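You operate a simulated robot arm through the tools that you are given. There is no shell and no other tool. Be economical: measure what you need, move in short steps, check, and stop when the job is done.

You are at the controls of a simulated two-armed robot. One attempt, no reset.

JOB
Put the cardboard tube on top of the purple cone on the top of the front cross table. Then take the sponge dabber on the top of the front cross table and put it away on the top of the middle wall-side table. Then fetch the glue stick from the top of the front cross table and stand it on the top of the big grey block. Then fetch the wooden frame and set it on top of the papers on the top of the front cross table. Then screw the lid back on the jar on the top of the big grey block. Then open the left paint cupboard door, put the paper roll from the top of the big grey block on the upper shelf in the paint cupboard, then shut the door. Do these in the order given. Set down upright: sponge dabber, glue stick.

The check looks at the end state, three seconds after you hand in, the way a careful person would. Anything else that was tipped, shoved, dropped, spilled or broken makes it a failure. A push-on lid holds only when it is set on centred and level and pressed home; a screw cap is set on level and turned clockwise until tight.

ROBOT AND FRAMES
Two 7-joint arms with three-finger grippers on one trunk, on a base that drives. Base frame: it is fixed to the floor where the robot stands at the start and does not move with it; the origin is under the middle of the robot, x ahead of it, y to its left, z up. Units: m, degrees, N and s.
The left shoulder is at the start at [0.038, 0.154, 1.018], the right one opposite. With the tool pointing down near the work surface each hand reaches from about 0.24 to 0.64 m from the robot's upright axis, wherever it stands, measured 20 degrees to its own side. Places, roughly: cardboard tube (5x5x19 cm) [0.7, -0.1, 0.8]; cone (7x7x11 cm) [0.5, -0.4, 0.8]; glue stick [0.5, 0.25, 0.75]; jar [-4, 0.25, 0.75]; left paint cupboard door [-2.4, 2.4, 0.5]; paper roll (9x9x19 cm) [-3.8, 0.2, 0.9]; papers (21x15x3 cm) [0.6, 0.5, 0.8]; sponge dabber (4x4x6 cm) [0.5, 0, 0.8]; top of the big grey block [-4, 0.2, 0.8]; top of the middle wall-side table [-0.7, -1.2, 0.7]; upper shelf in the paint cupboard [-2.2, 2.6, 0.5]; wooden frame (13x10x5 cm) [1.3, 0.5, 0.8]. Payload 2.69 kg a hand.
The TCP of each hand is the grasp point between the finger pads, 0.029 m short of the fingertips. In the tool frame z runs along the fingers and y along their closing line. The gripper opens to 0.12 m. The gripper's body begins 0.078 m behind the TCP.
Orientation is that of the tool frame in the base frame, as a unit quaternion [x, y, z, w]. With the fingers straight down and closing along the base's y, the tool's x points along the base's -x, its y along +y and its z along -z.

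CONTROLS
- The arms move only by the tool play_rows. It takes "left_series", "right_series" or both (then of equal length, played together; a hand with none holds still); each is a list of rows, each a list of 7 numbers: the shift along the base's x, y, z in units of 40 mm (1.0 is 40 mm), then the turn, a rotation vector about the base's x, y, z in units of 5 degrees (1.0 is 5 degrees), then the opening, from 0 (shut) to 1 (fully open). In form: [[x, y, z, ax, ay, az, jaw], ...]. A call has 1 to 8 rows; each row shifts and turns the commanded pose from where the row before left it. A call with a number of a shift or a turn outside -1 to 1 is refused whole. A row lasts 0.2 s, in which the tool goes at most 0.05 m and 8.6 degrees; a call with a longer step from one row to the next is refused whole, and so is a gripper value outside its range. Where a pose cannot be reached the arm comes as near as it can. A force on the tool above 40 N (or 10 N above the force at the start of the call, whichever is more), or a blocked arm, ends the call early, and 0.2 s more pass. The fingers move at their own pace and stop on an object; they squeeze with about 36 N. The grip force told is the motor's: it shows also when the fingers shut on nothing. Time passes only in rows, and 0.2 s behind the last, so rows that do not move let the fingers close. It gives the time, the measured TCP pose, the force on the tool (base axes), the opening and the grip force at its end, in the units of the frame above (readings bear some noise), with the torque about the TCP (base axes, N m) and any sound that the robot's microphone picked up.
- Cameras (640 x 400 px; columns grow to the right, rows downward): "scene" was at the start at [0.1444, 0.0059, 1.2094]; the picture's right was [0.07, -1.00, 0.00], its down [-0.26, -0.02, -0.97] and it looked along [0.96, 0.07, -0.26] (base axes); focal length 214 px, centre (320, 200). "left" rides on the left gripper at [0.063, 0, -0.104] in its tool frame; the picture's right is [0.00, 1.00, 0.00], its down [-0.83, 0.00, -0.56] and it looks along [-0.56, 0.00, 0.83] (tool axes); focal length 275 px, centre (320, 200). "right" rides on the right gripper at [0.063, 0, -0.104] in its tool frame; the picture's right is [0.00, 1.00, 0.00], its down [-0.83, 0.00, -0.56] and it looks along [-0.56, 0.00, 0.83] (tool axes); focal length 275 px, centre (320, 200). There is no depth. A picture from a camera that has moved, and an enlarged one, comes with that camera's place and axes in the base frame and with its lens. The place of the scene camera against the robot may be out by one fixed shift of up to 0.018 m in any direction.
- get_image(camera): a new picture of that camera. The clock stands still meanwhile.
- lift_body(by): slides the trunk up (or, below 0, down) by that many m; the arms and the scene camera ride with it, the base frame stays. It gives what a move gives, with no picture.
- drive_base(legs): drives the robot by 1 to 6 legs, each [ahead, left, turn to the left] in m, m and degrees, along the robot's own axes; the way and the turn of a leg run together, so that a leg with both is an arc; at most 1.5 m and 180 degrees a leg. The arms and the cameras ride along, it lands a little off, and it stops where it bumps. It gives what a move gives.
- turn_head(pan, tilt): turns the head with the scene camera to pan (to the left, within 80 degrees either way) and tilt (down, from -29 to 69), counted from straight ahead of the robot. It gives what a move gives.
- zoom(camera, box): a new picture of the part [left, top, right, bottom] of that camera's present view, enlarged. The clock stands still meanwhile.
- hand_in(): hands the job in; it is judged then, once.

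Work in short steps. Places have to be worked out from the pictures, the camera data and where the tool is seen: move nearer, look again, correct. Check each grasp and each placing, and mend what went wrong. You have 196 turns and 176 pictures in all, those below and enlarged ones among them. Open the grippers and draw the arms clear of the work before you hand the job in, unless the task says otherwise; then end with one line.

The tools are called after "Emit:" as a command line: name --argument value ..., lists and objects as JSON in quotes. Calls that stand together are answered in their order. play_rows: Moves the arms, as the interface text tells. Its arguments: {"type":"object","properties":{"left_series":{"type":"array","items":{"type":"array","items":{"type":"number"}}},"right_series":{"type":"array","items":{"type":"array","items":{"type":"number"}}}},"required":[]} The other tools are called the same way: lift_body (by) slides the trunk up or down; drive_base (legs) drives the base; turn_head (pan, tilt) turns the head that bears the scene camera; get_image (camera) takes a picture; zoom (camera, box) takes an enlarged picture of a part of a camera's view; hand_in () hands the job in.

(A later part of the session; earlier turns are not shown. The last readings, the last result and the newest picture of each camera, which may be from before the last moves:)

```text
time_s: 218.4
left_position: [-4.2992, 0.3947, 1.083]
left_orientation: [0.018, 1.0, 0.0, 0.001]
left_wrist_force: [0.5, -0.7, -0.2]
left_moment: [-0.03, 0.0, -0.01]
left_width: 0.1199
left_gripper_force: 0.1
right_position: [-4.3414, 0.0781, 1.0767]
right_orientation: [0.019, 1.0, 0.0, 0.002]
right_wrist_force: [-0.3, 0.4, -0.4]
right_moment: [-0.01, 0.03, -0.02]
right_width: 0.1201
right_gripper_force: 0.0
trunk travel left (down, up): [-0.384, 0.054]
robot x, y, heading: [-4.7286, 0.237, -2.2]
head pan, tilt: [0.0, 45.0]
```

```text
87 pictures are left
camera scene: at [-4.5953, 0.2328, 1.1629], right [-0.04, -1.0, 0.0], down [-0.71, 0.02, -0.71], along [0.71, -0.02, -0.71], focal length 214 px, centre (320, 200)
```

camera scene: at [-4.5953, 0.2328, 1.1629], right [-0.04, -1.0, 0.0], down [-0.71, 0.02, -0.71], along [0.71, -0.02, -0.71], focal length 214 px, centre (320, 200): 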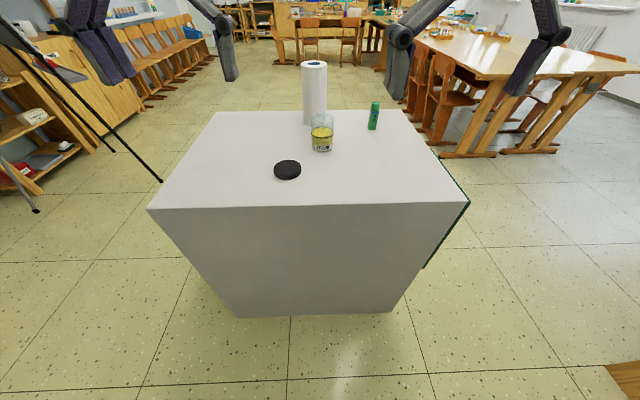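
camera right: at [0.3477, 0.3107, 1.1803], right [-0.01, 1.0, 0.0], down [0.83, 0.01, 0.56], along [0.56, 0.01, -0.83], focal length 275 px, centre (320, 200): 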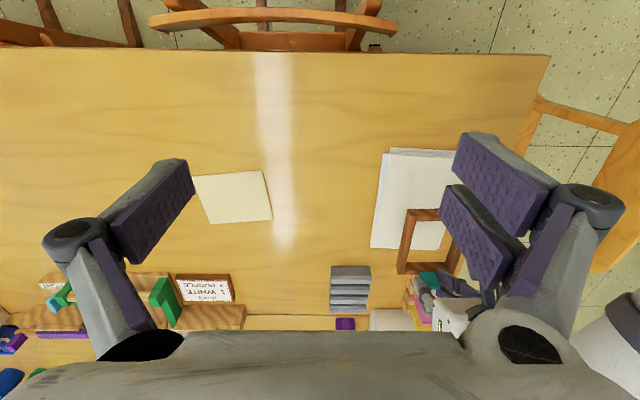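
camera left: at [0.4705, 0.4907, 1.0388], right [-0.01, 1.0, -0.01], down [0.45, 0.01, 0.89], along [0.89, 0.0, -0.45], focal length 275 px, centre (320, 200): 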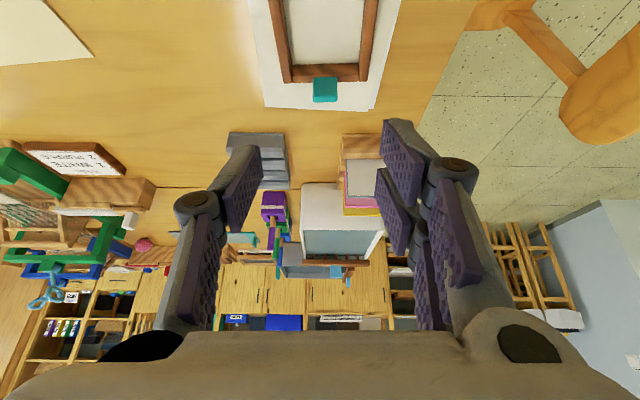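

Lid at (-4.11,0.311), jar at (-3.99,0.209). Drive 0.2 m closer and zoom for sizes.

Emit:
drive_base --legs '[[0.2, 0, 2]]'

Emit:
turn_head --pan 0 --tilt 55

Emit:
zoom --camera "scene" --box '[240, 60, 400, 160]'

Emit:
get_image --camera "left"

Emit:
get_image --camera "right"

```text
time_s: 220.0
left_position: [-4.1071, 0.4066, 1.0818]
left_orientation: [-0.001, 1.0, -0.001, 0.0]
left_wrist_force: [0.0, -0.1, -0.4]
left_moment: [0.01, 0.04, -0.01]
left_width: 0.1201
left_gripper_force: 0.1
right_position: [-4.1369, 0.0877, 1.0765]
right_orientation: [-0.001, 1.0, 0.0, 0.002]
right_wrist_force: [0.8, 0.4, 0.1]
right_moment: [0.0, 0.03, 0.01]
right_width: 0.1198
right_gripper_force: 0.1
trunk travel left (down, up): [-0.384, 0.054]
robot x, y, heading: [-4.5312, 0.2359, 0.1]
head pan, tilt: [0.0, 45.0]
```

```text
time_s: 220.7
left_position: [-4.1055, 0.4052, 1.0817]
left_orientation: [-0.001, 1.0, -0.001, 0.001]
left_wrist_force: [-0.3, 0.5, 0.0]
left_moment: [0.03, -0.03, 0.01]
left_width: 0.1199
left_gripper_force: 0.0
right_position: [-4.1369, 0.088, 1.0777]
right_orientation: [0.0, 1.0, 0.0, 0.001]
right_wrist_force: [0.8, 0.0, -0.8]
right_moment: [-0.01, 0.0, -0.01]
right_width: 0.1202
right_gripper_force: 0.0
trunk travel left (down, up): [-0.384, 0.054]
robot x, y, heading: [-4.5295, 0.2362, 0.2]
head pan, tilt: [0.0, 55.0]
```

```text
4.00 times, centred on (320, 110) of scene
camera zoom: at [-4.4058, 0.2342, 1.1495], right [0.0, -1.0, 0.0], down [-0.82, 0.0, -0.57], along [0.57, 0.0, -0.82], focal length 858 px, centre (320, 560)
```

zoom: 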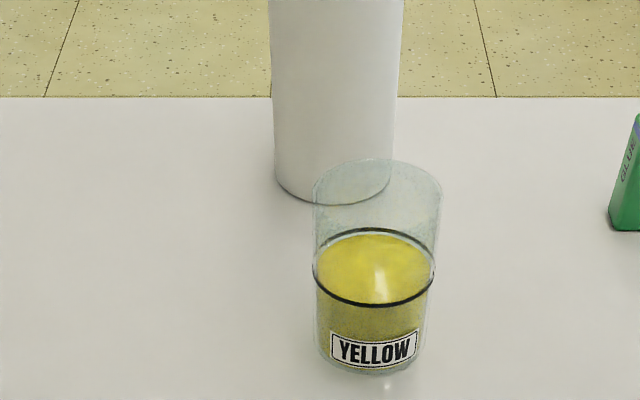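

```text
85 pictures are left
camera left: at [-4.1696, 0.4074, 1.1872], right [0.0, 1.0, 0.0], down [0.83, 0.0, 0.56], along [0.56, 0.0, -0.83], focal length 275 px, centre (320, 200)
```

left: 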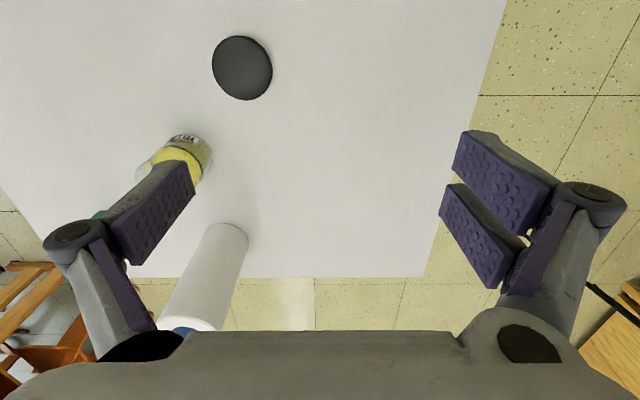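

```text
84 pictures are left
camera right: at [-4.1999, 0.0888, 1.1811], right [0.0, 1.0, 0.0], down [0.83, 0.0, 0.56], along [0.56, 0.0, -0.83], focal length 275 px, centre (320, 200)
```

right: 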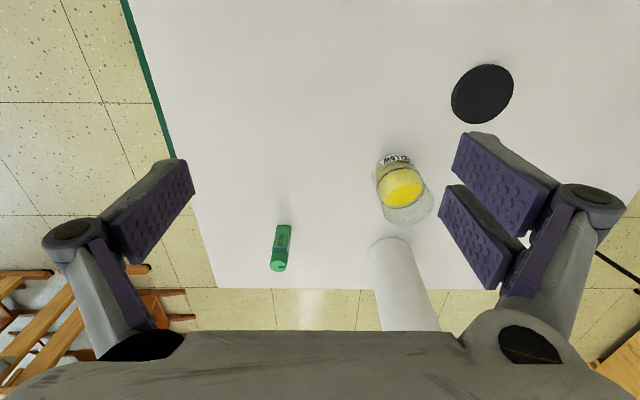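

Lid centre (-4.113,0.305), Ø≈0.077; jar axis (-3.994,0.2035), rim z≈0.888. Left hand goes above the lid while yawing +60° to store up clockwise travel.

Emit:
play_rows --left_series '[[-0.02, -0.31, -0.5, 0, 0, 1, 1], [-0.02, -0.31, -0.5, 0, 0, 1, 1], [-0.02, -0.31, -0.5, 0, 0, 1, 1], [-0.02, -0.31, -0.5, 0, 0, 1, 1], [-0.02, -0.31, -0.5, 0, 0, 1, 1], [-0.02, -0.31, -0.5, 0, 0, 1, 1], [-0.02, -0.31, -0.5, 0, 0, 1, 1], [-0.02, -0.31, -0.5, 0, 0, 1, 1]]'

Emit:
play_rows --left_series '[[0, 0, -0.4, 0, 0, 1, 1], [0, 0, -0.4, 0, 0, 1, 1], [0, 0, -0.3, 0, 0, 1, 1], [0, 0, -0.3, 0, 0, 1, 1]]'

Emit:
get_image --camera "left"

Emit:
get_image --camera "scene"

```text
time_s: 222.5
left_position: [-4.1135, 0.3068, 0.9217]
left_orientation: [-0.344, 0.939, -0.001, 0.001]
left_wrist_force: [0.5, -0.4, -0.2]
left_moment: [0.0, 0.01, -0.01]
left_width: 0.1198
left_gripper_force: 0.0
right_position: [-4.1371, 0.0892, 1.0775]
right_orientation: [-0.001, 1.0, 0.0, 0.002]
right_wrist_force: [-0.7, -0.1, 0.7]
right_moment: [0.02, 0.03, -0.03]
right_width: 0.1199
right_gripper_force: 0.1
trunk travel left (down, up): [-0.384, 0.054]
robot x, y, heading: [-4.5269, 0.2368, -0.0]
head pan, tilt: [0.0, 55.0]
```

```text
time_s: 223.5
left_position: [-4.1134, 0.3061, 0.864]
left_orientation: [-0.501, 0.865, -0.001, 0.001]
left_wrist_force: [0.2, 0.2, 0.1]
left_moment: [0.0, 0.0, 0.01]
left_width: 0.12
left_gripper_force: 0.0
right_position: [-4.1376, 0.0881, 1.0775]
right_orientation: [0.0, 1.0, 0.0, 0.0]
right_wrist_force: [-0.1, 0.5, -0.1]
right_moment: [0.0, 0.0, -0.04]
right_width: 0.1196
right_gripper_force: 0.0
trunk travel left (down, up): [-0.384, 0.054]
robot x, y, heading: [-4.5289, 0.2331, -0.2]
head pan, tilt: [0.0, 55.0]
```

```text
83 pictures are left
camera left: at [-4.1446, 0.2536, 0.9708], right [-0.87, 0.5, 0.0], down [0.41, 0.72, 0.56], along [0.28, 0.48, -0.83], focal length 275 px, centre (320, 200)
```

left: 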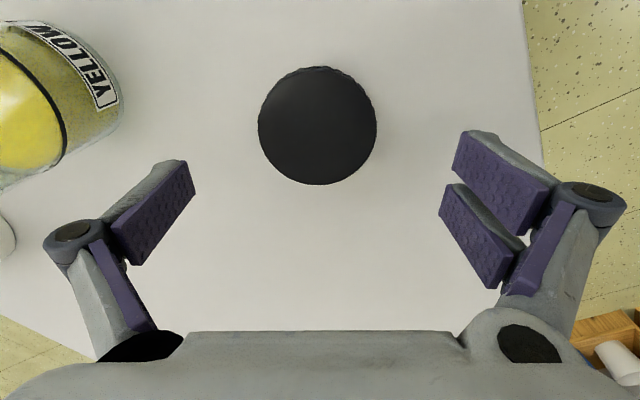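

```text
82 pictures are left
camera scene: at [-4.4057, 0.2342, 1.1494], right [0.0, -1.0, 0.0], down [-0.82, 0.0, -0.57], along [0.57, 0.0, -0.82], focal length 214 px, centre (320, 200)
```

scene: 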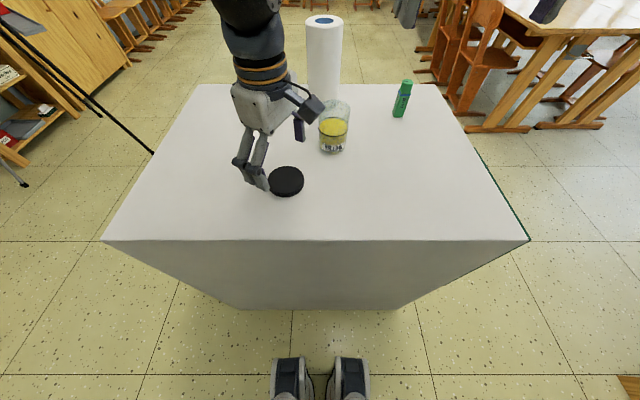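

Lid centre is 1 cm off along the finger plane; correct, descend to z≈0.828 and close.

Emit:
play_rows --left_series '[[-0.1, -0.22, -0.3, 0, 0, 0, 1], [0, 0, -0.3, 0, 0, 0, 1], [0, 0, -0.2, 0, 0, 0, 1], [0, 0, -0.1, 0, 0, 0, 1]]'

Emit:
get_image --camera "left"

```text
time_s: 224.5
left_position: [-4.1169, 0.298, 0.8309]
left_orientation: [-0.501, 0.866, 0.0, 0.001]
left_wrist_force: [-0.3, 0.0, 0.1]
left_moment: [0.0, -0.03, -0.01]
left_width: 0.1199
left_gripper_force: 0.0
right_position: [-4.1373, 0.0888, 1.0776]
right_orientation: [-0.001, 1.0, 0.0, 0.001]
right_wrist_force: [-0.8, 0.7, -1.3]
right_moment: [0.0, -0.01, 0.04]
right_width: 0.1202
right_gripper_force: 0.0
trunk travel left (down, up): [-0.384, 0.054]
robot x, y, heading: [-4.5306, 0.2374, 0.3]
head pan, tilt: [0.0, 55.0]
```

```text
81 pictures are left
camera left: at [-4.1483, 0.2444, 0.9348], right [-0.86, 0.5, 0.0], down [0.42, 0.72, 0.56], along [0.28, 0.48, -0.83], focal length 275 px, centre (320, 200)
```

left: 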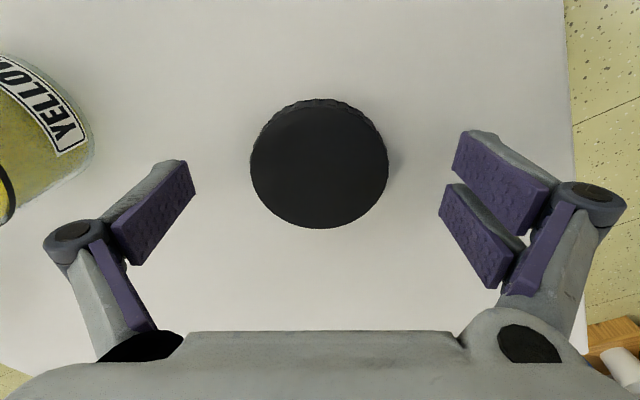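

Well centred. Lower 2 mm, close, lift slightly and check.

Emit:
play_rows --left_series '[[0, 0, -0.05, 0, 0, 0, 1], [0, 0, 0, 0, 0, 0, 0.3], [0, 0, 0, 0, 0, 0, 0.3], [0, 0, 0, 0, 0, 0, 0.3], [0, 0, 0.5, 0, 0, 0, 0.3], [0, 0, 1, 0, 0, 0, 0.3], [0, 0, 1, 0, 0, 0, 0.3], [0, 0, 1, 0, 0, 0, 0.3]]'

Emit:
get_image --camera "left"

Emit:
zoom --camera "scene" --box '[200, 50, 400, 210]'

```text
time_s: 225.5
left_position: [-4.1171, 0.2983, 0.8292]
left_orientation: [-0.501, 0.866, -0.001, 0.001]
left_wrist_force: [-6.9, 0.4, 16.4]
left_moment: [0.04, 0.21, 0.06]
left_width: 0.0058
left_gripper_force: 24.7
right_position: [-4.1389, 0.0888, 1.0785]
right_orientation: [0.0, 1.0, -0.001, 0.001]
right_wrist_force: [-0.1, 1.1, -0.3]
right_moment: [-0.01, 0.03, -0.03]
right_width: 0.12
right_gripper_force: 0.1
trunk travel left (down, up): [-0.384, 0.054]
robot x, y, heading: [-4.5235, 0.2362, 0.1]
head pan, tilt: [0.0, 55.0]
stopped in row 4 (left hand): the force on the tool passed its limit at 46 N (the readings are from after the stop); the commanded pose is now the measured one
```

```text
80 pictures are left
camera left: at [-4.1491, 0.2449, 0.9342], right [-0.87, 0.5, 0.0], down [0.41, 0.72, 0.56], along [0.28, 0.48, -0.83], focal length 275 px, centre (320, 200)
```

left: 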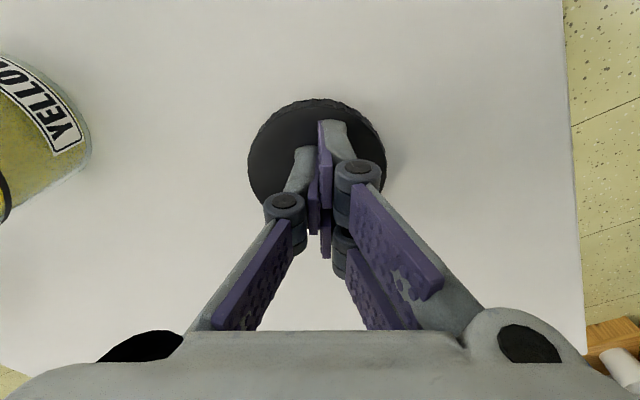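

```text
2.50 times, centred on (300, 130) of scene
camera zoom: at [-4.4069, 0.2348, 1.1491], right [0.0, -1.0, 0.0], down [-0.82, 0.0, -0.57], along [0.57, 0.0, -0.82], focal length 536 px, centre (370, 375)
```

zoom: 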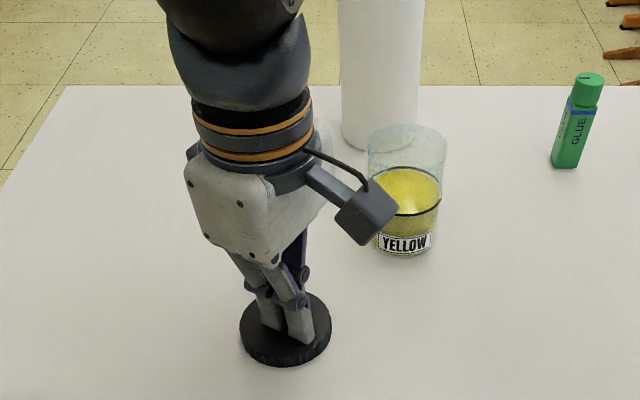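

The fingers closed on top of the lid: surfaces are ~18 mm lower than I assumed (block top ≈0.778). Raise, reopen and re-measure.

Emit:
play_rows --left_series '[[0, 0, 0.5, 0, 0, 0, 0], [0, 0, 0.2, 0, 0, 0, 1], [0, 0, 0, 0, 0, 0, 1], [0, 0, 0, 0, 0, 0, 1]]'

Emit:
get_image --camera "left"

```text
time_s: 226.5
left_position: [-4.1172, 0.2978, 0.8572]
left_orientation: [-0.501, 0.866, 0.0, 0.001]
left_wrist_force: [0.1, 0.5, 0.6]
left_moment: [-0.02, -0.01, -0.02]
left_width: 0.12
left_gripper_force: 0.0
right_position: [-4.1374, 0.0896, 1.0769]
right_orientation: [0.0, 1.0, 0.001, 0.001]
right_wrist_force: [0.9, -0.1, -0.4]
right_moment: [-0.03, -0.02, -0.01]
right_width: 0.1201
right_gripper_force: 0.1
trunk travel left (down, up): [-0.384, 0.054]
robot x, y, heading: [-4.5306, 0.2348, 0.0]
head pan, tilt: [0.0, 55.0]
```

```text
78 pictures are left
camera left: at [-4.1483, 0.2442, 0.9625], right [-0.87, 0.5, 0.0], down [0.42, 0.72, 0.56], along [0.28, 0.48, -0.83], focal length 275 px, centre (320, 200)
```

left: 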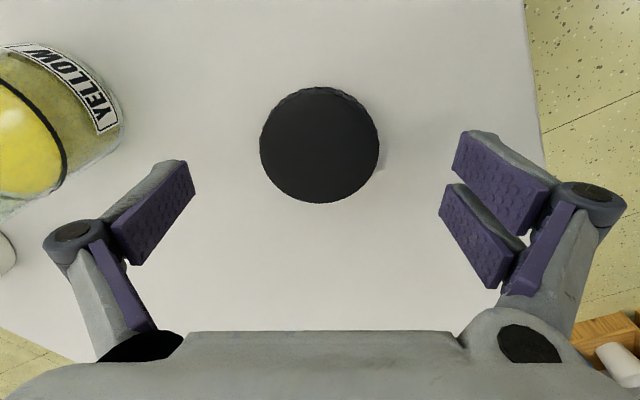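

Lid centre (-4.114,0.303), Ø 0.075. Shift, descend to z≈0.812 and close.

Emit:
play_rows --left_series '[[0.08, 0.13, -0.4, 0, 0, 0, 1], [0, 0, -0.4, 0, 0, 0, 1], [0, 0, -0.2, 0, 0, 0, 1], [0, 0, -0.12, 0, 0, 0, 1]]'

Emit:
play_rows --left_series '[[0, 0, 0, 0, 0, 0, 0.4], [0, 0, 0, 0, 0, 0, 0.4], [0, 0, 0, 0, 0, 0, 0.4]]'

Emit:
get_image --camera "left"

```text
time_s: 227.5
left_position: [-4.1132, 0.3038, 0.8124]
left_orientation: [-0.502, 0.865, -0.001, 0.001]
left_wrist_force: [0.2, 0.5, 0.3]
left_moment: [0.02, 0.0, 0.0]
left_width: 0.12
left_gripper_force: 0.0
right_position: [-4.1374, 0.0884, 1.0775]
right_orientation: [0.0, 1.0, 0.0, 0.001]
right_wrist_force: [-0.2, 0.1, 0.0]
right_moment: [0.02, -0.02, -0.04]
right_width: 0.1202
right_gripper_force: 0.0
trunk travel left (down, up): [-0.384, 0.054]
robot x, y, heading: [-4.5263, 0.2349, 0.1]
head pan, tilt: [0.0, 55.0]
```

```text
time_s: 228.3
left_position: [-4.1146, 0.304, 0.8145]
left_orientation: [-0.501, 0.866, -0.001, 0.003]
left_wrist_force: [-6.5, 6.2, 38.1]
left_moment: [0.65, 1.71, -0.15]
left_width: 0.0722
left_gripper_force: 35.9
right_position: [-4.1397, 0.0895, 1.0791]
right_orientation: [-0.001, 1.0, 0.001, 0.003]
right_wrist_force: [-0.1, -0.4, -0.1]
right_moment: [0.02, -0.01, 0.01]
right_width: 0.1201
right_gripper_force: 0.0
trunk travel left (down, up): [-0.384, 0.054]
robot x, y, heading: [-4.5289, 0.2354, 0.1]
head pan, tilt: [0.0, 55.0]
```

```text
77 pictures are left
camera left: at [-4.1464, 0.2508, 0.92], right [-0.87, 0.5, -0.01], down [0.41, 0.72, 0.56], along [0.28, 0.48, -0.83], focal length 275 px, centre (320, 200)
```

left: 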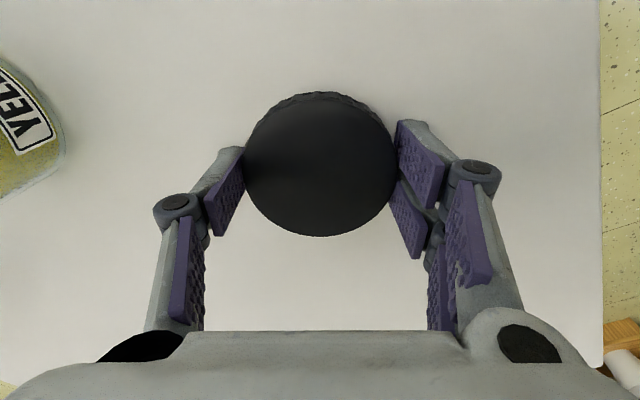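

Lid gripped (0.072). Lift it clear.

Emit:
play_rows --left_series '[[0, 0, 0.3, 0, 0, 0, 0.4], [0, 0, 0.8, 0, 0, 0, 0.4], [0, 0, 1, 0, 0, 0, 0.4], [0, 0.3, 1, 0, 0, 0, 0.4], [0, 0.5, 1, 0, 0, 0, 0.4], [0, 0.5, 1, 0, 0, 0, 0.4]]'

Emit:
get_image --camera "left"

Emit:
get_image --camera "right"

Emit:
zoom --camera "scene" --box '[200, 30, 400, 190]'

```text
time_s: 229.7
left_position: [-4.1124, 0.3557, 1.0166]
left_orientation: [-0.502, 0.865, -0.001, 0.001]
left_wrist_force: [-0.5, -0.2, -1.2]
left_moment: [0.01, -0.01, -0.01]
left_width: 0.0721
left_gripper_force: 36.1
right_position: [-4.1376, 0.0886, 1.0786]
right_orientation: [0.0, 1.0, 0.0, 0.001]
right_wrist_force: [-1.3, -0.3, -0.7]
right_moment: [0.01, -0.03, -0.02]
right_width: 0.12
right_gripper_force: 0.1
trunk travel left (down, up): [-0.384, 0.054]
robot x, y, heading: [-4.53, 0.2371, -0.1]
head pan, tilt: [0.0, 55.0]
```

```text
76 pictures are left
camera left: at [-4.1446, 0.3028, 1.1215], right [-0.87, 0.5, 0.0], down [0.41, 0.72, 0.56], along [0.28, 0.48, -0.83], focal length 275 px, centre (320, 200)
```

left: 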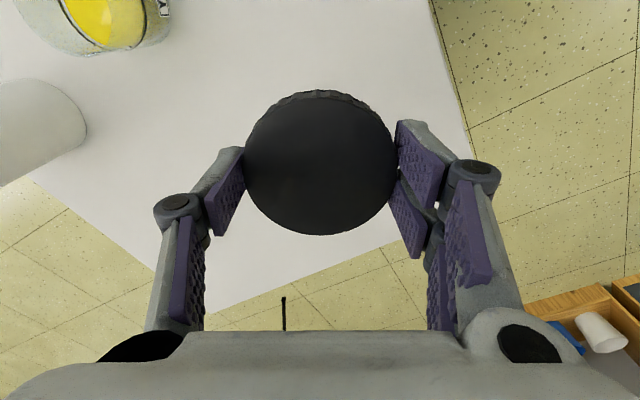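

```text
75 pictures are left
camera right: at [-4.2003, 0.0893, 1.1812], right [0.0, 1.0, 0.0], down [0.83, 0.0, 0.56], along [0.56, 0.0, -0.83], focal length 275 px, centre (320, 200)
```

right: 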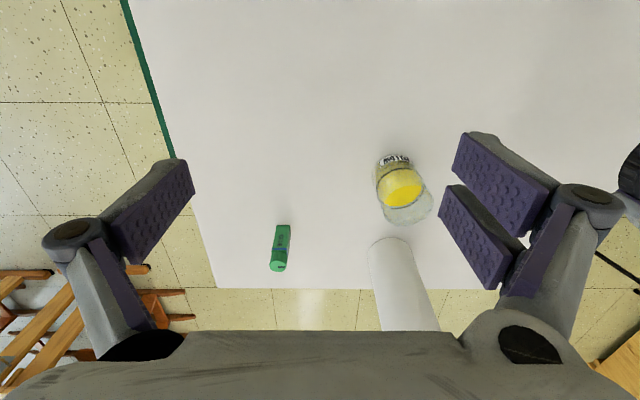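

```text
2.50 times, centred on (300, 110) of scene
camera zoom: at [-4.4062, 0.2347, 1.1495], right [0.0, -1.0, 0.0], down [-0.82, 0.0, -0.57], along [0.57, 0.0, -0.82], focal length 536 px, centre (370, 425)
```

zoom: 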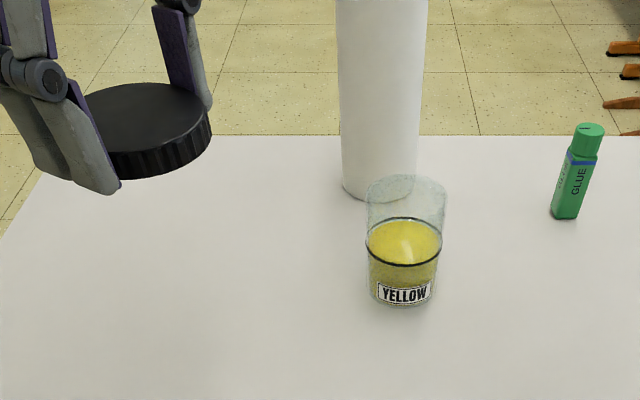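

Lid held nicely. Now the right hand goes to steady the jar from the right: yaw +60°, pitch 50°.

Emit:
play_rows --right_series '[[0.1, -0.1, 0, 0.044, -0.999, 1, 1], [0.1, -0.1, 0, 0.131, -0.991, 1, 1], [0.1, -0.1, -0.1, 0.216, -0.976, 1, 1], [0.1, -0.1, -0.1, 0.301, -0.954, 1, 1], [0.1, -0.1, -0.2, 0.383, -0.924, 1, 1], [0.1, 0, -0.3, 0.462, -0.887, 1, 1], [0.1, 0, -0.3, 0.537, -0.843, 1, 1], [0.1, 0, -0.3, 0.609, -0.793, 1, 1]]'

Emit:
play_rows --right_series '[[0.2, 0.1, -0.3, 0.676, -0.737, 1, 1], [0.2, 0.1, -0.3, 0.737, -0.676, 1, 1], [0.2, 0.1, -0.3, 0, 0, 1, 1], [0.2, 0.1, -0.3, 0, 0, 1, 1]]'

Emit:
get_image --camera "right"

Emit:
get_image --camera "scene"

```text
time_s: 231.5
left_position: [-4.1125, 0.3557, 1.0163]
left_orientation: [-0.502, 0.865, 0.0, 0.002]
left_wrist_force: [-0.1, -0.3, 0.3]
left_moment: [0.06, -0.03, 0.01]
left_width: 0.0722
left_gripper_force: 36.1
right_position: [-4.1049, 0.0674, 1.0243]
right_orientation: [-0.323, 0.882, 0.119, 0.323]
right_wrist_force: [0.3, -0.3, 0.0]
right_moment: [0.01, -0.03, 0.0]
right_width: 0.1199
right_gripper_force: 0.1
trunk travel left (down, up): [-0.384, 0.054]
robot x, y, heading: [-4.5294, 0.2346, 0.2]
head pan, tilt: [0.0, 55.0]
```

```text
time_s: 232.5
left_position: [-4.1119, 0.3556, 1.0164]
left_orientation: [-0.501, 0.865, 0.0, 0.001]
left_wrist_force: [-0.8, 0.0, -0.1]
left_moment: [0.02, 0.01, 0.0]
left_width: 0.0724
left_gripper_force: 36.4
right_position: [-4.0715, 0.0843, 0.9775]
right_orientation: [-0.454, 0.785, 0.212, 0.366]
right_wrist_force: [-0.8, 0.0, 0.1]
right_moment: [0.01, -0.01, 0.01]
right_width: 0.1198
right_gripper_force: 0.1
trunk travel left (down, up): [-0.384, 0.054]
robot x, y, heading: [-4.5302, 0.2365, -0.2]
head pan, tilt: [0.0, 55.0]
```

```text
73 pictures are left
camera right: at [-4.1321, -0.0194, 0.9954], right [-0.87, 0.5, 0.0], down [0.05, 0.09, 0.99], along [0.49, 0.86, -0.11], focal length 275 px, centre (320, 200)
```

right: 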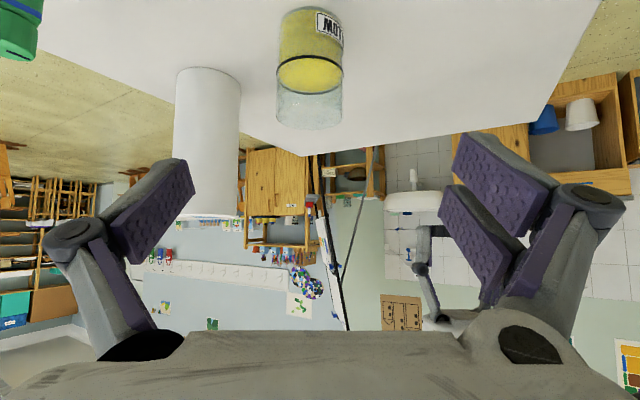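

```text
72 pictures are left
camera scene: at [-4.4057, 0.2344, 1.1493], right [0.0, -1.0, 0.0], down [-0.82, 0.0, -0.57], along [0.57, 0.0, -0.82], focal length 214 px, centre (320, 200)
```

scene: 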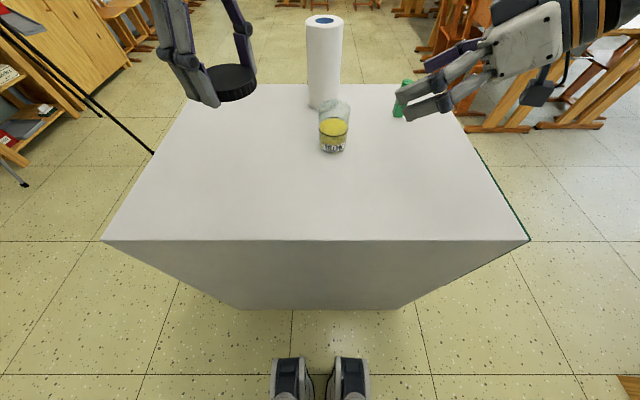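

Jar axis (-3.993,0.205), rim ≈0.88. Bring the right fingers around the jar body.

Emit:
play_rows --right_series '[[0, 0, -0.8, 0, 0, 0, 1], [0.39, 0.6, -0.65, 0, 0, 0, 1], [0.39, 0.6, -0.65, 0, 0, 0, 1], [0.39, 0.6, -0.65, 0, 0, 0, 1], [0.39, 0.6, -0.65, 0, 0, 0, 1]]'

Emit:
get_image --camera "right"

Emit:
zoom --camera "scene" --box '[240, 50, 440, 190]'

```text
time_s: 233.7
left_position: [-4.1123, 0.3563, 1.0152]
left_orientation: [-0.502, 0.865, 0.0, 0.001]
left_wrist_force: [1.0, 1.0, -1.1]
left_moment: [0.0, -0.02, 0.02]
left_width: 0.072
left_gripper_force: 35.5
right_position: [-4.0089, 0.1805, 0.8413]
right_orientation: [-0.453, 0.784, 0.212, 0.366]
right_wrist_force: [-0.4, 0.3, 1.2]
right_moment: [0.03, -0.01, 0.0]
right_width: 0.12
right_gripper_force: 0.0
trunk travel left (down, up): [-0.384, 0.054]
robot x, y, heading: [-4.5309, 0.2377, -0.1]
head pan, tilt: [0.0, 55.0]
```

```text
71 pictures are left
camera right: at [-4.0687, 0.0775, 0.8594], right [-0.87, 0.5, 0.0], down [0.05, 0.09, 0.99], along [0.49, 0.86, -0.11], focal length 275 px, centre (320, 200)
```

right: 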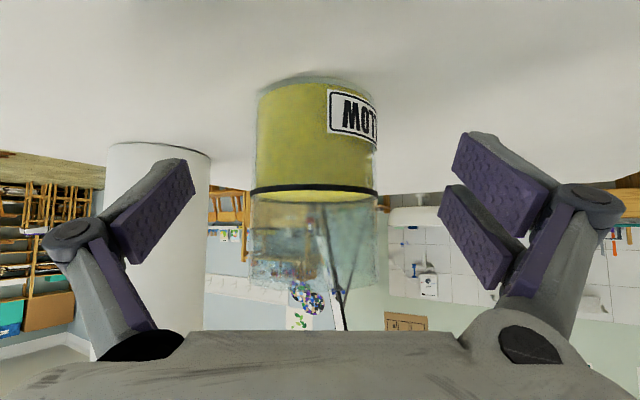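

```text
2.86 times, centred on (340, 120) of scene
camera zoom: at [-4.4055, 0.2347, 1.1493], right [0.0, -1.0, 0.0], down [-0.82, 0.0, -0.57], along [0.57, 0.0, -0.82], focal length 613 px, centre (263, 429)
```

zoom: 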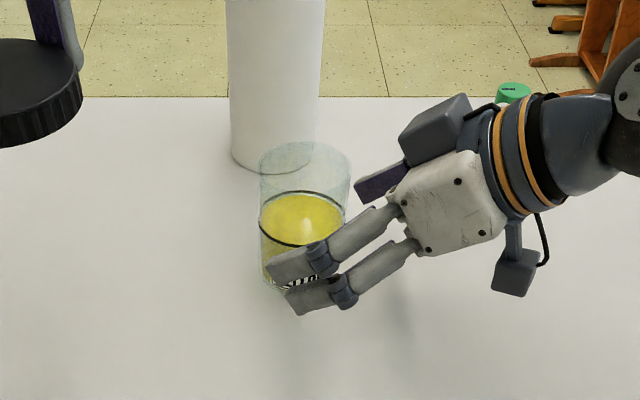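

Centred. Final 4 cm in, then close on the jar.

Emit:
play_rows --right_series '[[0.22, 0.36, -0.33, 0, 0, 0, 1], [0.22, 0.36, -0.33, 0, 0, 0, 1], [0, 0, 0, 0, 0, 0, 0.4], [0, 0, 0, 0, 0, 0, 0.4], [0, 0, 0, 0, 0, 0, 0.4]]'

Emit:
get_image --camera "right"

Emit:
zoom --camera "scene" --box '[240, 50, 440, 190]'

```text
time_s: 234.6
left_position: [-4.1141, 0.3555, 1.0172]
left_orientation: [-0.502, 0.865, -0.001, 0.002]
left_wrist_force: [0.0, 0.3, 0.0]
left_moment: [0.03, 0.0, 0.01]
left_width: 0.0721
left_gripper_force: 36.6
right_position: [-3.994, 0.2133, 0.8238]
right_orientation: [-0.452, 0.781, 0.217, 0.372]
right_wrist_force: [-8.2, 2.8, 20.2]
right_moment: [0.6, 0.92, 0.16]
right_width: 0.0645
right_gripper_force: 12.2
trunk travel left (down, up): [-0.384, 0.054]
robot x, y, heading: [-4.5284, 0.2333, 0.1]
head pan, tilt: [0.0, 55.0]
stopped in row 4 (right hand): the force on the tool passed its limit at 43 N (the readings are from after the stop); the commanded pose is now the measured one
```

```text
69 pictures are left
camera right: at [-4.0533, 0.1098, 0.8398], right [-0.87, 0.5, 0.0], down [0.04, 0.08, 1.0], along [0.49, 0.86, -0.09], focal length 275 px, centre (320, 200)
```

right: 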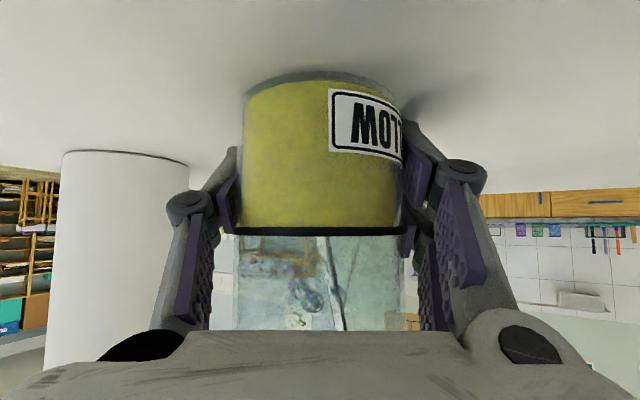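

```text
2.86 times, centred on (340, 120) of scene
camera zoom: at [-4.4077, 0.2342, 1.1498], right [0.0, -1.0, 0.0], down [-0.82, 0.0, -0.57], along [0.57, 0.0, -0.82], focal length 613 px, centre (263, 429)
```

zoom: 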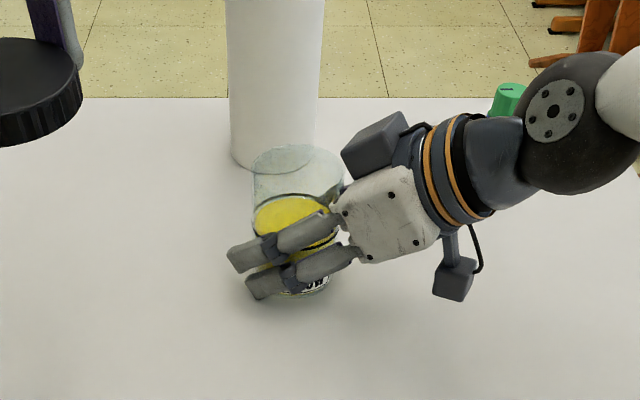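

An unexpected 43 N upward load while closing. Open a little, raise 8 mm, and look before retrying.

Emit:
play_rows --right_series '[[0, 0, 0, 0, 0, 0, 0.75], [0, 0, 0.2, 0, 0, 0, 0.75], [0, 0, 0, 0, 0, 0, 0.75]]'

Emit:
get_image --camera "right"

Emit:
zoom --camera "scene" --box '[240, 50, 440, 190]'

```text
time_s: 235.4
left_position: [-4.1125, 0.3552, 1.0167]
left_orientation: [-0.502, 0.865, 0.0, 0.001]
left_wrist_force: [0.0, 0.3, 0.8]
left_moment: [-0.02, -0.03, 0.0]
left_width: 0.0717
left_gripper_force: 36.2
right_position: [-3.9941, 0.2123, 0.8262]
right_orientation: [-0.453, 0.783, 0.214, 0.368]
right_wrist_force: [0.3, -0.6, -0.3]
right_moment: [0.05, -0.01, -0.02]
right_width: 0.0901
right_gripper_force: 0.0
trunk travel left (down, up): [-0.384, 0.054]
robot x, y, heading: [-4.5293, 0.2385, -0.1]
head pan, tilt: [0.0, 55.0]
```

```text
67 pictures are left
camera right: at [-4.0527, 0.1078, 0.8436], right [-0.87, 0.49, 0.0], down [0.05, 0.09, 0.99], along [0.49, 0.86, -0.1], focal length 275 px, centre (320, 200)
```

right: 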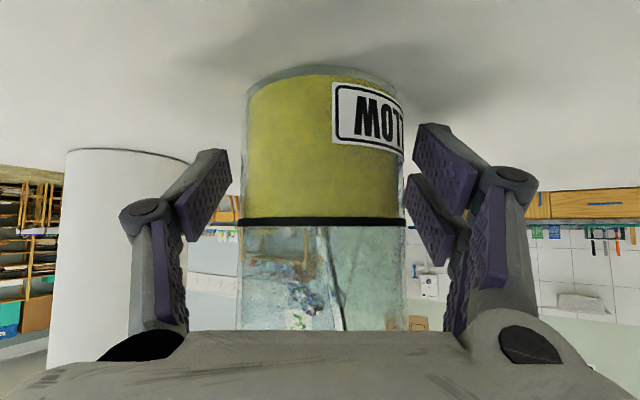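

```text
2.86 times, centred on (340, 120) of scene
camera zoom: at [-4.4063, 0.2342, 1.1493], right [0.0, -1.0, 0.0], down [-0.82, 0.0, -0.57], along [0.57, 0.0, -0.82], focal length 613 px, centre (263, 429)
```

zoom: 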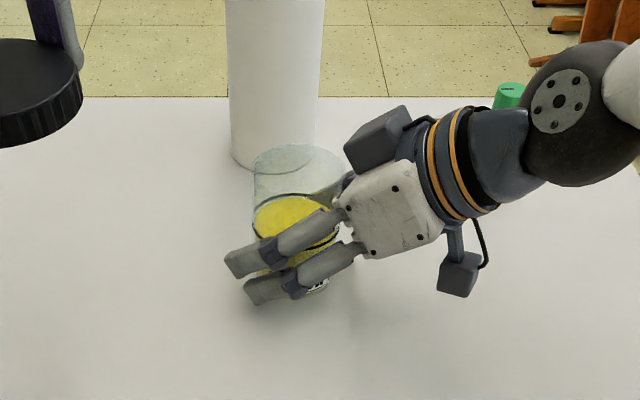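

Probably the palm pressed the rim. The jar is upright; raise 8 mm and close again.

Emit:
play_rows --right_series '[[0, 0, 0.2, 0, 0, 0, 0.75], [0, 0, 0, 0, 0, 0, 0.4], [0, 0, 0, 0, 0, 0, 0.4], [0, 0, 0, 0, 0, 0, 0.4]]'

Emit:
get_image --camera "right"

Emit:
zoom --camera "scene" --box '[240, 50, 440, 190]'

```text
time_s: 236.4
left_position: [-4.1136, 0.3559, 1.0149]
left_orientation: [-0.502, 0.865, 0.0, 0.001]
left_wrist_force: [0.0, 0.0, 1.0]
left_moment: [0.01, -0.03, 0.01]
left_width: 0.0723
left_gripper_force: 35.4
right_position: [-3.9935, 0.212, 0.8361]
right_orientation: [-0.453, 0.783, 0.215, 0.368]
right_wrist_force: [-1.5, 0.5, 1.4]
right_moment: [0.09, 0.12, 0.05]
right_width: 0.0637
right_gripper_force: 36.7
trunk travel left (down, up): [-0.384, 0.054]
robot x, y, heading: [-4.532, 0.2357, -0.2]
head pan, tilt: [0.0, 55.0]
```

```text
65 pictures are left
camera right: at [-4.0529, 0.1076, 0.8526], right [-0.87, 0.49, 0.0], down [0.05, 0.09, 0.99], along [0.49, 0.86, -0.1], focal length 275 px, centre (320, 200)
```

right: 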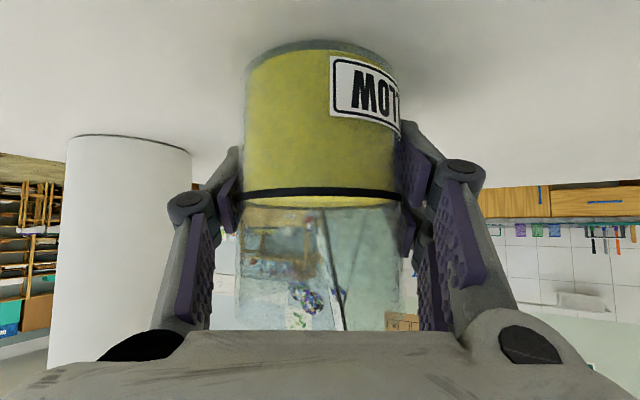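

```text
2.86 times, centred on (340, 120) of scene
camera zoom: at [-4.4066, 0.2343, 1.1494], right [0.0, -1.0, 0.0], down [-0.82, 0.0, -0.57], along [0.57, 0.0, -0.82], focal length 613 px, centre (263, 429)
```

zoom: 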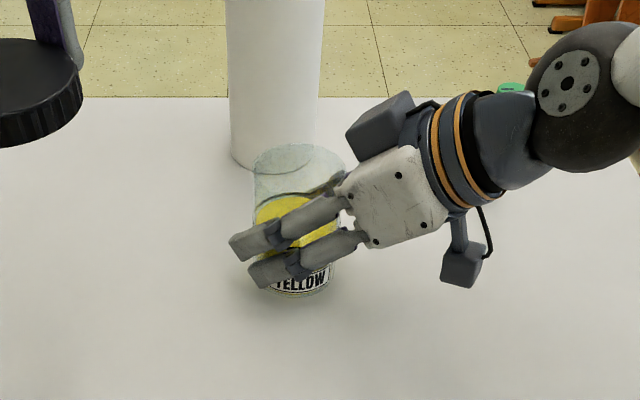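

Jar is gripped (0.064). Now bring the lid over: left hand unwinds to yaw 0 (keeping its camera clear of the right hand) and hovers above the jar.

Emit:
play_rows --left_series '[[0.2, -0.2, 0, 0, 0, -1, 0.4], [0.2, -0.2, 0, 0, 0, -1, 0.4], [0.2, -0.2, 0, 0, 0, -1, 0.4], [0.2, -0.2, 0, 0, 0, -1, 0.4], [0.2, -0.2, 0, 0, 0, -1, 0.4], [0.2, -0.2, 0, 0, 0, -1, 0.4], [0.2, -0.2, 0, 0, 0, -1, 0.4], [0.2, -0.2, 0, 0, 0, -1, 0.4]]'

Emit:
play_rows --left_series '[[0.36, -0.53, 0, 0, 0, -1, 0.4], [0.36, -0.53, 0, 0, 0, -1, 0.4], [0.36, -0.53, 0, 0, 0, -1, 0.4], [0.36, -0.53, 0, 0, 0, -1, 0.4]]'

Emit:
get_image --camera "left"

Emit:
get_image --camera "scene"

Emit:
get_image --camera "right"

```text
time_s: 238.2
left_position: [-4.0481, 0.2915, 1.016]
left_orientation: [-0.175, 0.985, -0.001, 0.001]
left_wrist_force: [0.7, 0.6, 0.7]
left_moment: [-0.01, -0.01, -0.04]
left_width: 0.0721
left_gripper_force: 35.6
right_position: [-3.9931, 0.2119, 0.8355]
right_orientation: [-0.453, 0.783, 0.216, 0.368]
right_wrist_force: [-0.7, 0.8, 1.6]
right_moment: [0.04, 0.15, 0.01]
right_width: 0.0637
right_gripper_force: 35.9
trunk travel left (down, up): [-0.384, 0.054]
robot x, y, heading: [-4.5293, 0.2344, 0.1]
head pan, tilt: [0.0, 55.0]
```

```text
time_s: 239.2
left_position: [-4.0211, 0.2292, 1.0057]
left_orientation: [-0.015, 1.0, -0.001, 0.001]
left_wrist_force: [-0.6, 0.2, 0.4]
left_moment: [-0.02, -0.01, -0.01]
left_width: 0.0722
left_gripper_force: 35.8
left hand out of reach, approached as far as the arm can: row 3, 4
right_position: [-3.9936, 0.2115, 0.8357]
right_orientation: [-0.454, 0.783, 0.215, 0.368]
right_wrist_force: [0.6, -1.7, 2.1]
right_moment: [0.03, 0.1, 0.05]
right_width: 0.0639
right_gripper_force: 36.1
trunk travel left (down, up): [-0.384, 0.054]
robot x, y, heading: [-4.5312, 0.2348, -0.1]
head pan, tilt: [0.0, 55.0]
```

```text
63 pictures are left
camera left: at [-4.0832, 0.2298, 1.1116], right [-0.03, 1.0, 0.0], down [0.83, 0.02, 0.56], along [0.56, 0.01, -0.83], focal length 275 px, centre (320, 200)
```

left: 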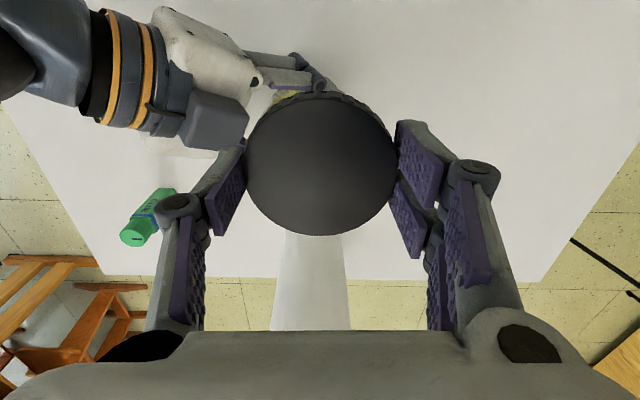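

```text
62 pictures are left
camera scene: at [-4.4065, 0.2342, 1.1494], right [0.0, -1.0, 0.0], down [-0.82, 0.0, -0.57], along [0.57, 0.0, -0.82], focal length 214 px, centre (320, 200)
```

scene: 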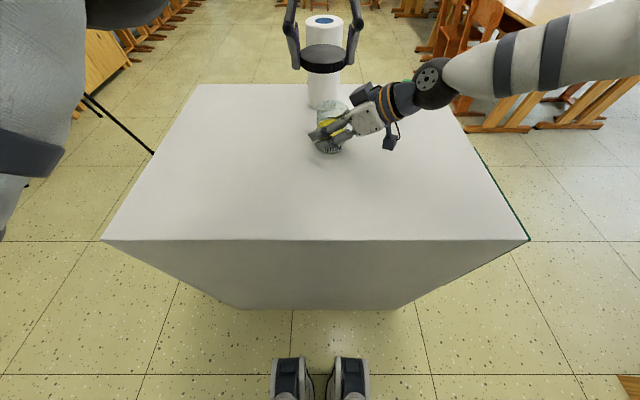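

```text
61 pictures are left
camera right: at [-4.0526, 0.1074, 0.8526], right [-0.87, 0.49, 0.0], down [0.05, 0.09, 0.99], along [0.49, 0.86, -0.1], focal length 275 px, centre (320, 200)
```

right: 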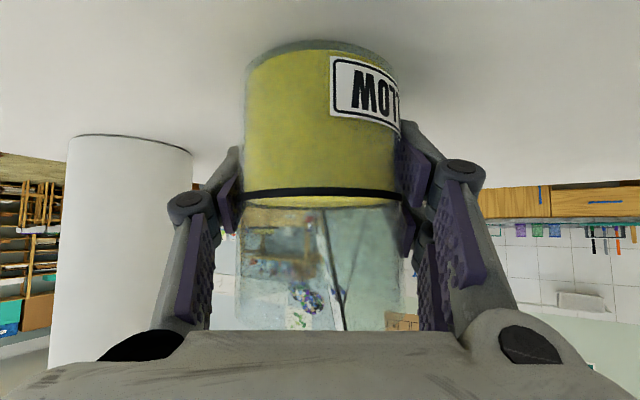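

The right hand's upper box would foul the left fingers. Re-grip the jar flatter: open, pitch 50→75°, raise ~6 mm, and close.

Emit:
play_rows --right_series '[[0, 0, 0, 0, 0, 0, 0.85], [0, 0, 0, 0, 0, 0, 0.85], [0, 0, 0.05, 0.866, -0.5, 0, 0.85], [0, 0, 0.05, 0.866, -0.5, 0, 0.85], [0, 0, 0.05, 0.866, -0.5, 0, 0.85], [0, 0, 0, 0.866, -0.5, 0, 0.85], [0, 0, 0, 0.866, -0.5, 0, 0.85]]'

Emit:
get_image --camera "right"

Emit:
zoom --camera "scene" --box '[240, 30, 440, 170]'

```text
time_s: 240.8
left_position: [-4.0217, 0.2306, 1.0092]
left_orientation: [-0.015, 1.0, -0.001, 0.003]
left_wrist_force: [0.1, 0.3, 0.2]
left_moment: [-0.01, -0.01, -0.01]
left_width: 0.0722
left_gripper_force: 35.7
right_position: [-3.9944, 0.2109, 0.8457]
right_orientation: [-0.397, 0.682, 0.307, 0.532]
right_wrist_force: [-4.8, -5.0, 19.2]
right_moment: [-2.48, 1.76, -0.1]
right_width: 0.102
right_gripper_force: 0.0
trunk travel left (down, up): [-0.384, 0.054]
robot x, y, heading: [-4.5319, 0.2364, 0.2]
head pan, tilt: [0.0, 55.0]
```

```text
60 pictures are left
camera right: at [-4.0511, 0.1108, 0.8092], right [-0.87, 0.5, -0.01], down [-0.17, -0.29, 0.94], along [0.47, 0.82, 0.34], focal length 275 px, centre (320, 200)
```

right: 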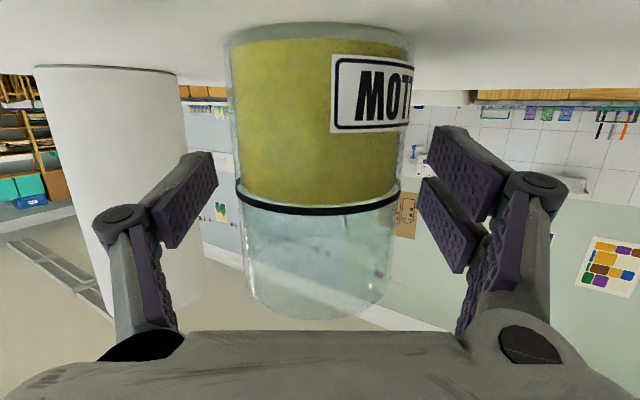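

```text
2.86 times, centred on (340, 100) of scene
camera zoom: at [-4.4082, 0.2342, 1.1501], right [0.0, -1.0, 0.0], down [-0.82, 0.0, -0.57], along [0.57, 0.0, -0.82], focal length 613 px, centre (263, 486)
```

zoom: 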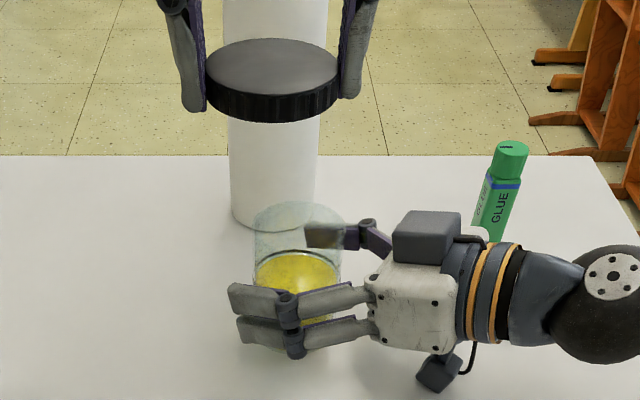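

The lower box touches the block. Pitch back 5° and raise 5 mm, then close on the jar.

Emit:
play_rows --right_series '[[0, 0, 0.15, -0.866, 0.5, 0, 0.85], [0, 0, 0, 0, 0, 0, 0.85]]'

Emit:
play_rows --right_series '[[0, 0, 0, 0, 0, 0, 0.4], [0, 0, 0, 0, 0, 0, 0.4], [0, 0, 0, 0, 0, 0, 0.4]]'

Emit:
get_image --camera "right"

Emit:
zoom --camera "scene" --box '[240, 30, 440, 170]'

```text
time_s: 241.4
left_position: [-4.0204, 0.2313, 1.007]
left_orientation: [-0.016, 1.0, 0.0, 0.001]
left_wrist_force: [0.1, -0.3, 0.3]
left_moment: [-0.02, 0.0, 0.01]
left_width: 0.0722
left_gripper_force: 36.0
right_position: [-3.9926, 0.2114, 0.8458]
right_orientation: [-0.409, 0.708, 0.289, 0.498]
right_wrist_force: [0.5, 0.6, 0.3]
right_moment: [-0.03, -0.03, -0.01]
right_width: 0.1018
right_gripper_force: 0.0
trunk travel left (down, up): [-0.384, 0.054]
robot x, y, heading: [-4.5261, 0.2351, 0.0]
head pan, tilt: [0.0, 55.0]
```

```text
time_s: 242.2
left_position: [-4.0204, 0.2312, 1.0071]
left_orientation: [-0.015, 1.0, -0.001, 0.001]
left_wrist_force: [-1.0, -0.4, 0.4]
left_moment: [0.0, -0.01, 0.02]
left_width: 0.0718
left_gripper_force: 35.8
right_position: [-3.9936, 0.2123, 0.8479]
right_orientation: [-0.409, 0.706, 0.29, 0.499]
right_wrist_force: [-0.2, 0.1, 1.9]
right_moment: [-0.13, 0.08, 0.02]
right_width: 0.0634
right_gripper_force: 35.3
trunk travel left (down, up): [-0.384, 0.054]
robot x, y, heading: [-4.5295, 0.2385, 0.1]
head pan, tilt: [0.0, 55.0]
```

```text
58 pictures are left
camera right: at [-4.0521, 0.1089, 0.8219], right [-0.87, 0.5, 0.0], down [-0.12, -0.21, 0.97], along [0.48, 0.84, 0.25], focal length 275 px, centre (320, 200)
```

right: 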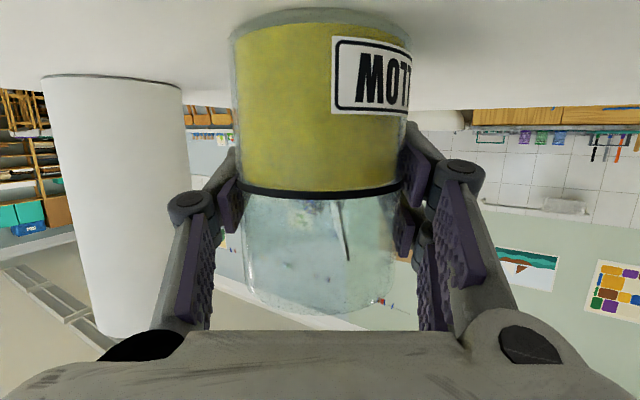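

```text
2.86 times, centred on (340, 100) of scene
camera zoom: at [-4.4064, 0.2342, 1.1494], right [0.0, -1.0, 0.0], down [-0.82, 0.0, -0.57], along [0.57, 0.0, -0.82], focal length 613 px, centre (263, 486)
```

zoom: 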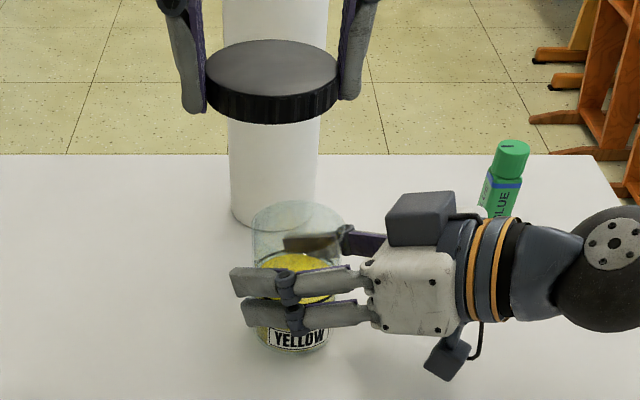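

Jar re-gripped firmly, estimated axis ≈(-3.996,0.2085). Bring the lid over it, lower and yawed back to +50°.

Emit:
play_rows --left_series '[[0, 0, -0.3, 0, 0, 1, 0.4], [0, 0, -0.3, 0, 0, 1, 0.4], [0, 0, -0.3, 0, 0, 1, 0.4], [0.1, -0.1, 0, 0, 0, 1, 0.4], [0.1, -0.1, 0, 0, 0, 1, 0.4], [0.1, -0.1, 0, 0, 0, 1, 0.4], [0.15, -0.1, 0, 0, 0, 1, 0.4], [0.2, -0.1, 0, 0, 0, 1, 0.4]]'

Emit:
zoom --camera "scene" --box '[240, 30, 440, 170]'

```text
time_s: 244.0
left_position: [-4.0137, 0.219, 0.9829]
left_orientation: [-0.345, 0.939, -0.004, 0.001]
left_wrist_force: [-0.2, 0.2, -0.5]
left_moment: [-0.01, 0.01, 0.03]
left_width: 0.0719
left_gripper_force: 36.4
left hand out of reach, approached as far as the arm can: row 6, 7, 8
right_position: [-3.9941, 0.212, 0.8471]
right_orientation: [-0.409, 0.707, 0.29, 0.499]
right_wrist_force: [-1.0, -0.8, 2.8]
right_moment: [0.05, 0.16, 0.04]
right_width: 0.0637
right_gripper_force: 35.5
trunk travel left (down, up): [-0.384, 0.054]
robot x, y, heading: [-4.5273, 0.2392, 0.0]
head pan, tilt: [0.0, 55.0]
```

```text
2.86 times, centred on (340, 100) of scene
camera zoom: at [-4.4065, 0.2343, 1.1494], right [0.0, -1.0, 0.0], down [-0.82, 0.0, -0.57], along [0.57, 0.0, -0.82], focal length 613 px, centre (263, 486)
```

zoom: 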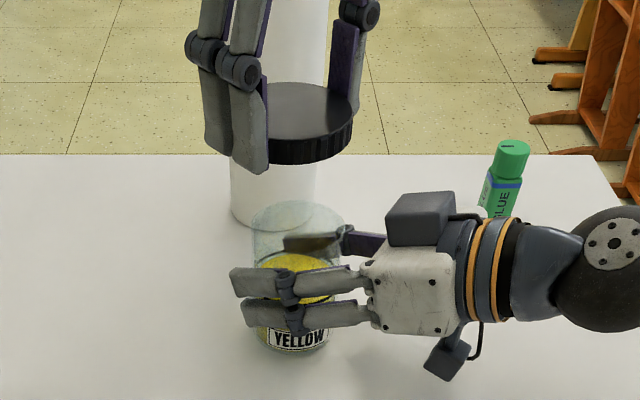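

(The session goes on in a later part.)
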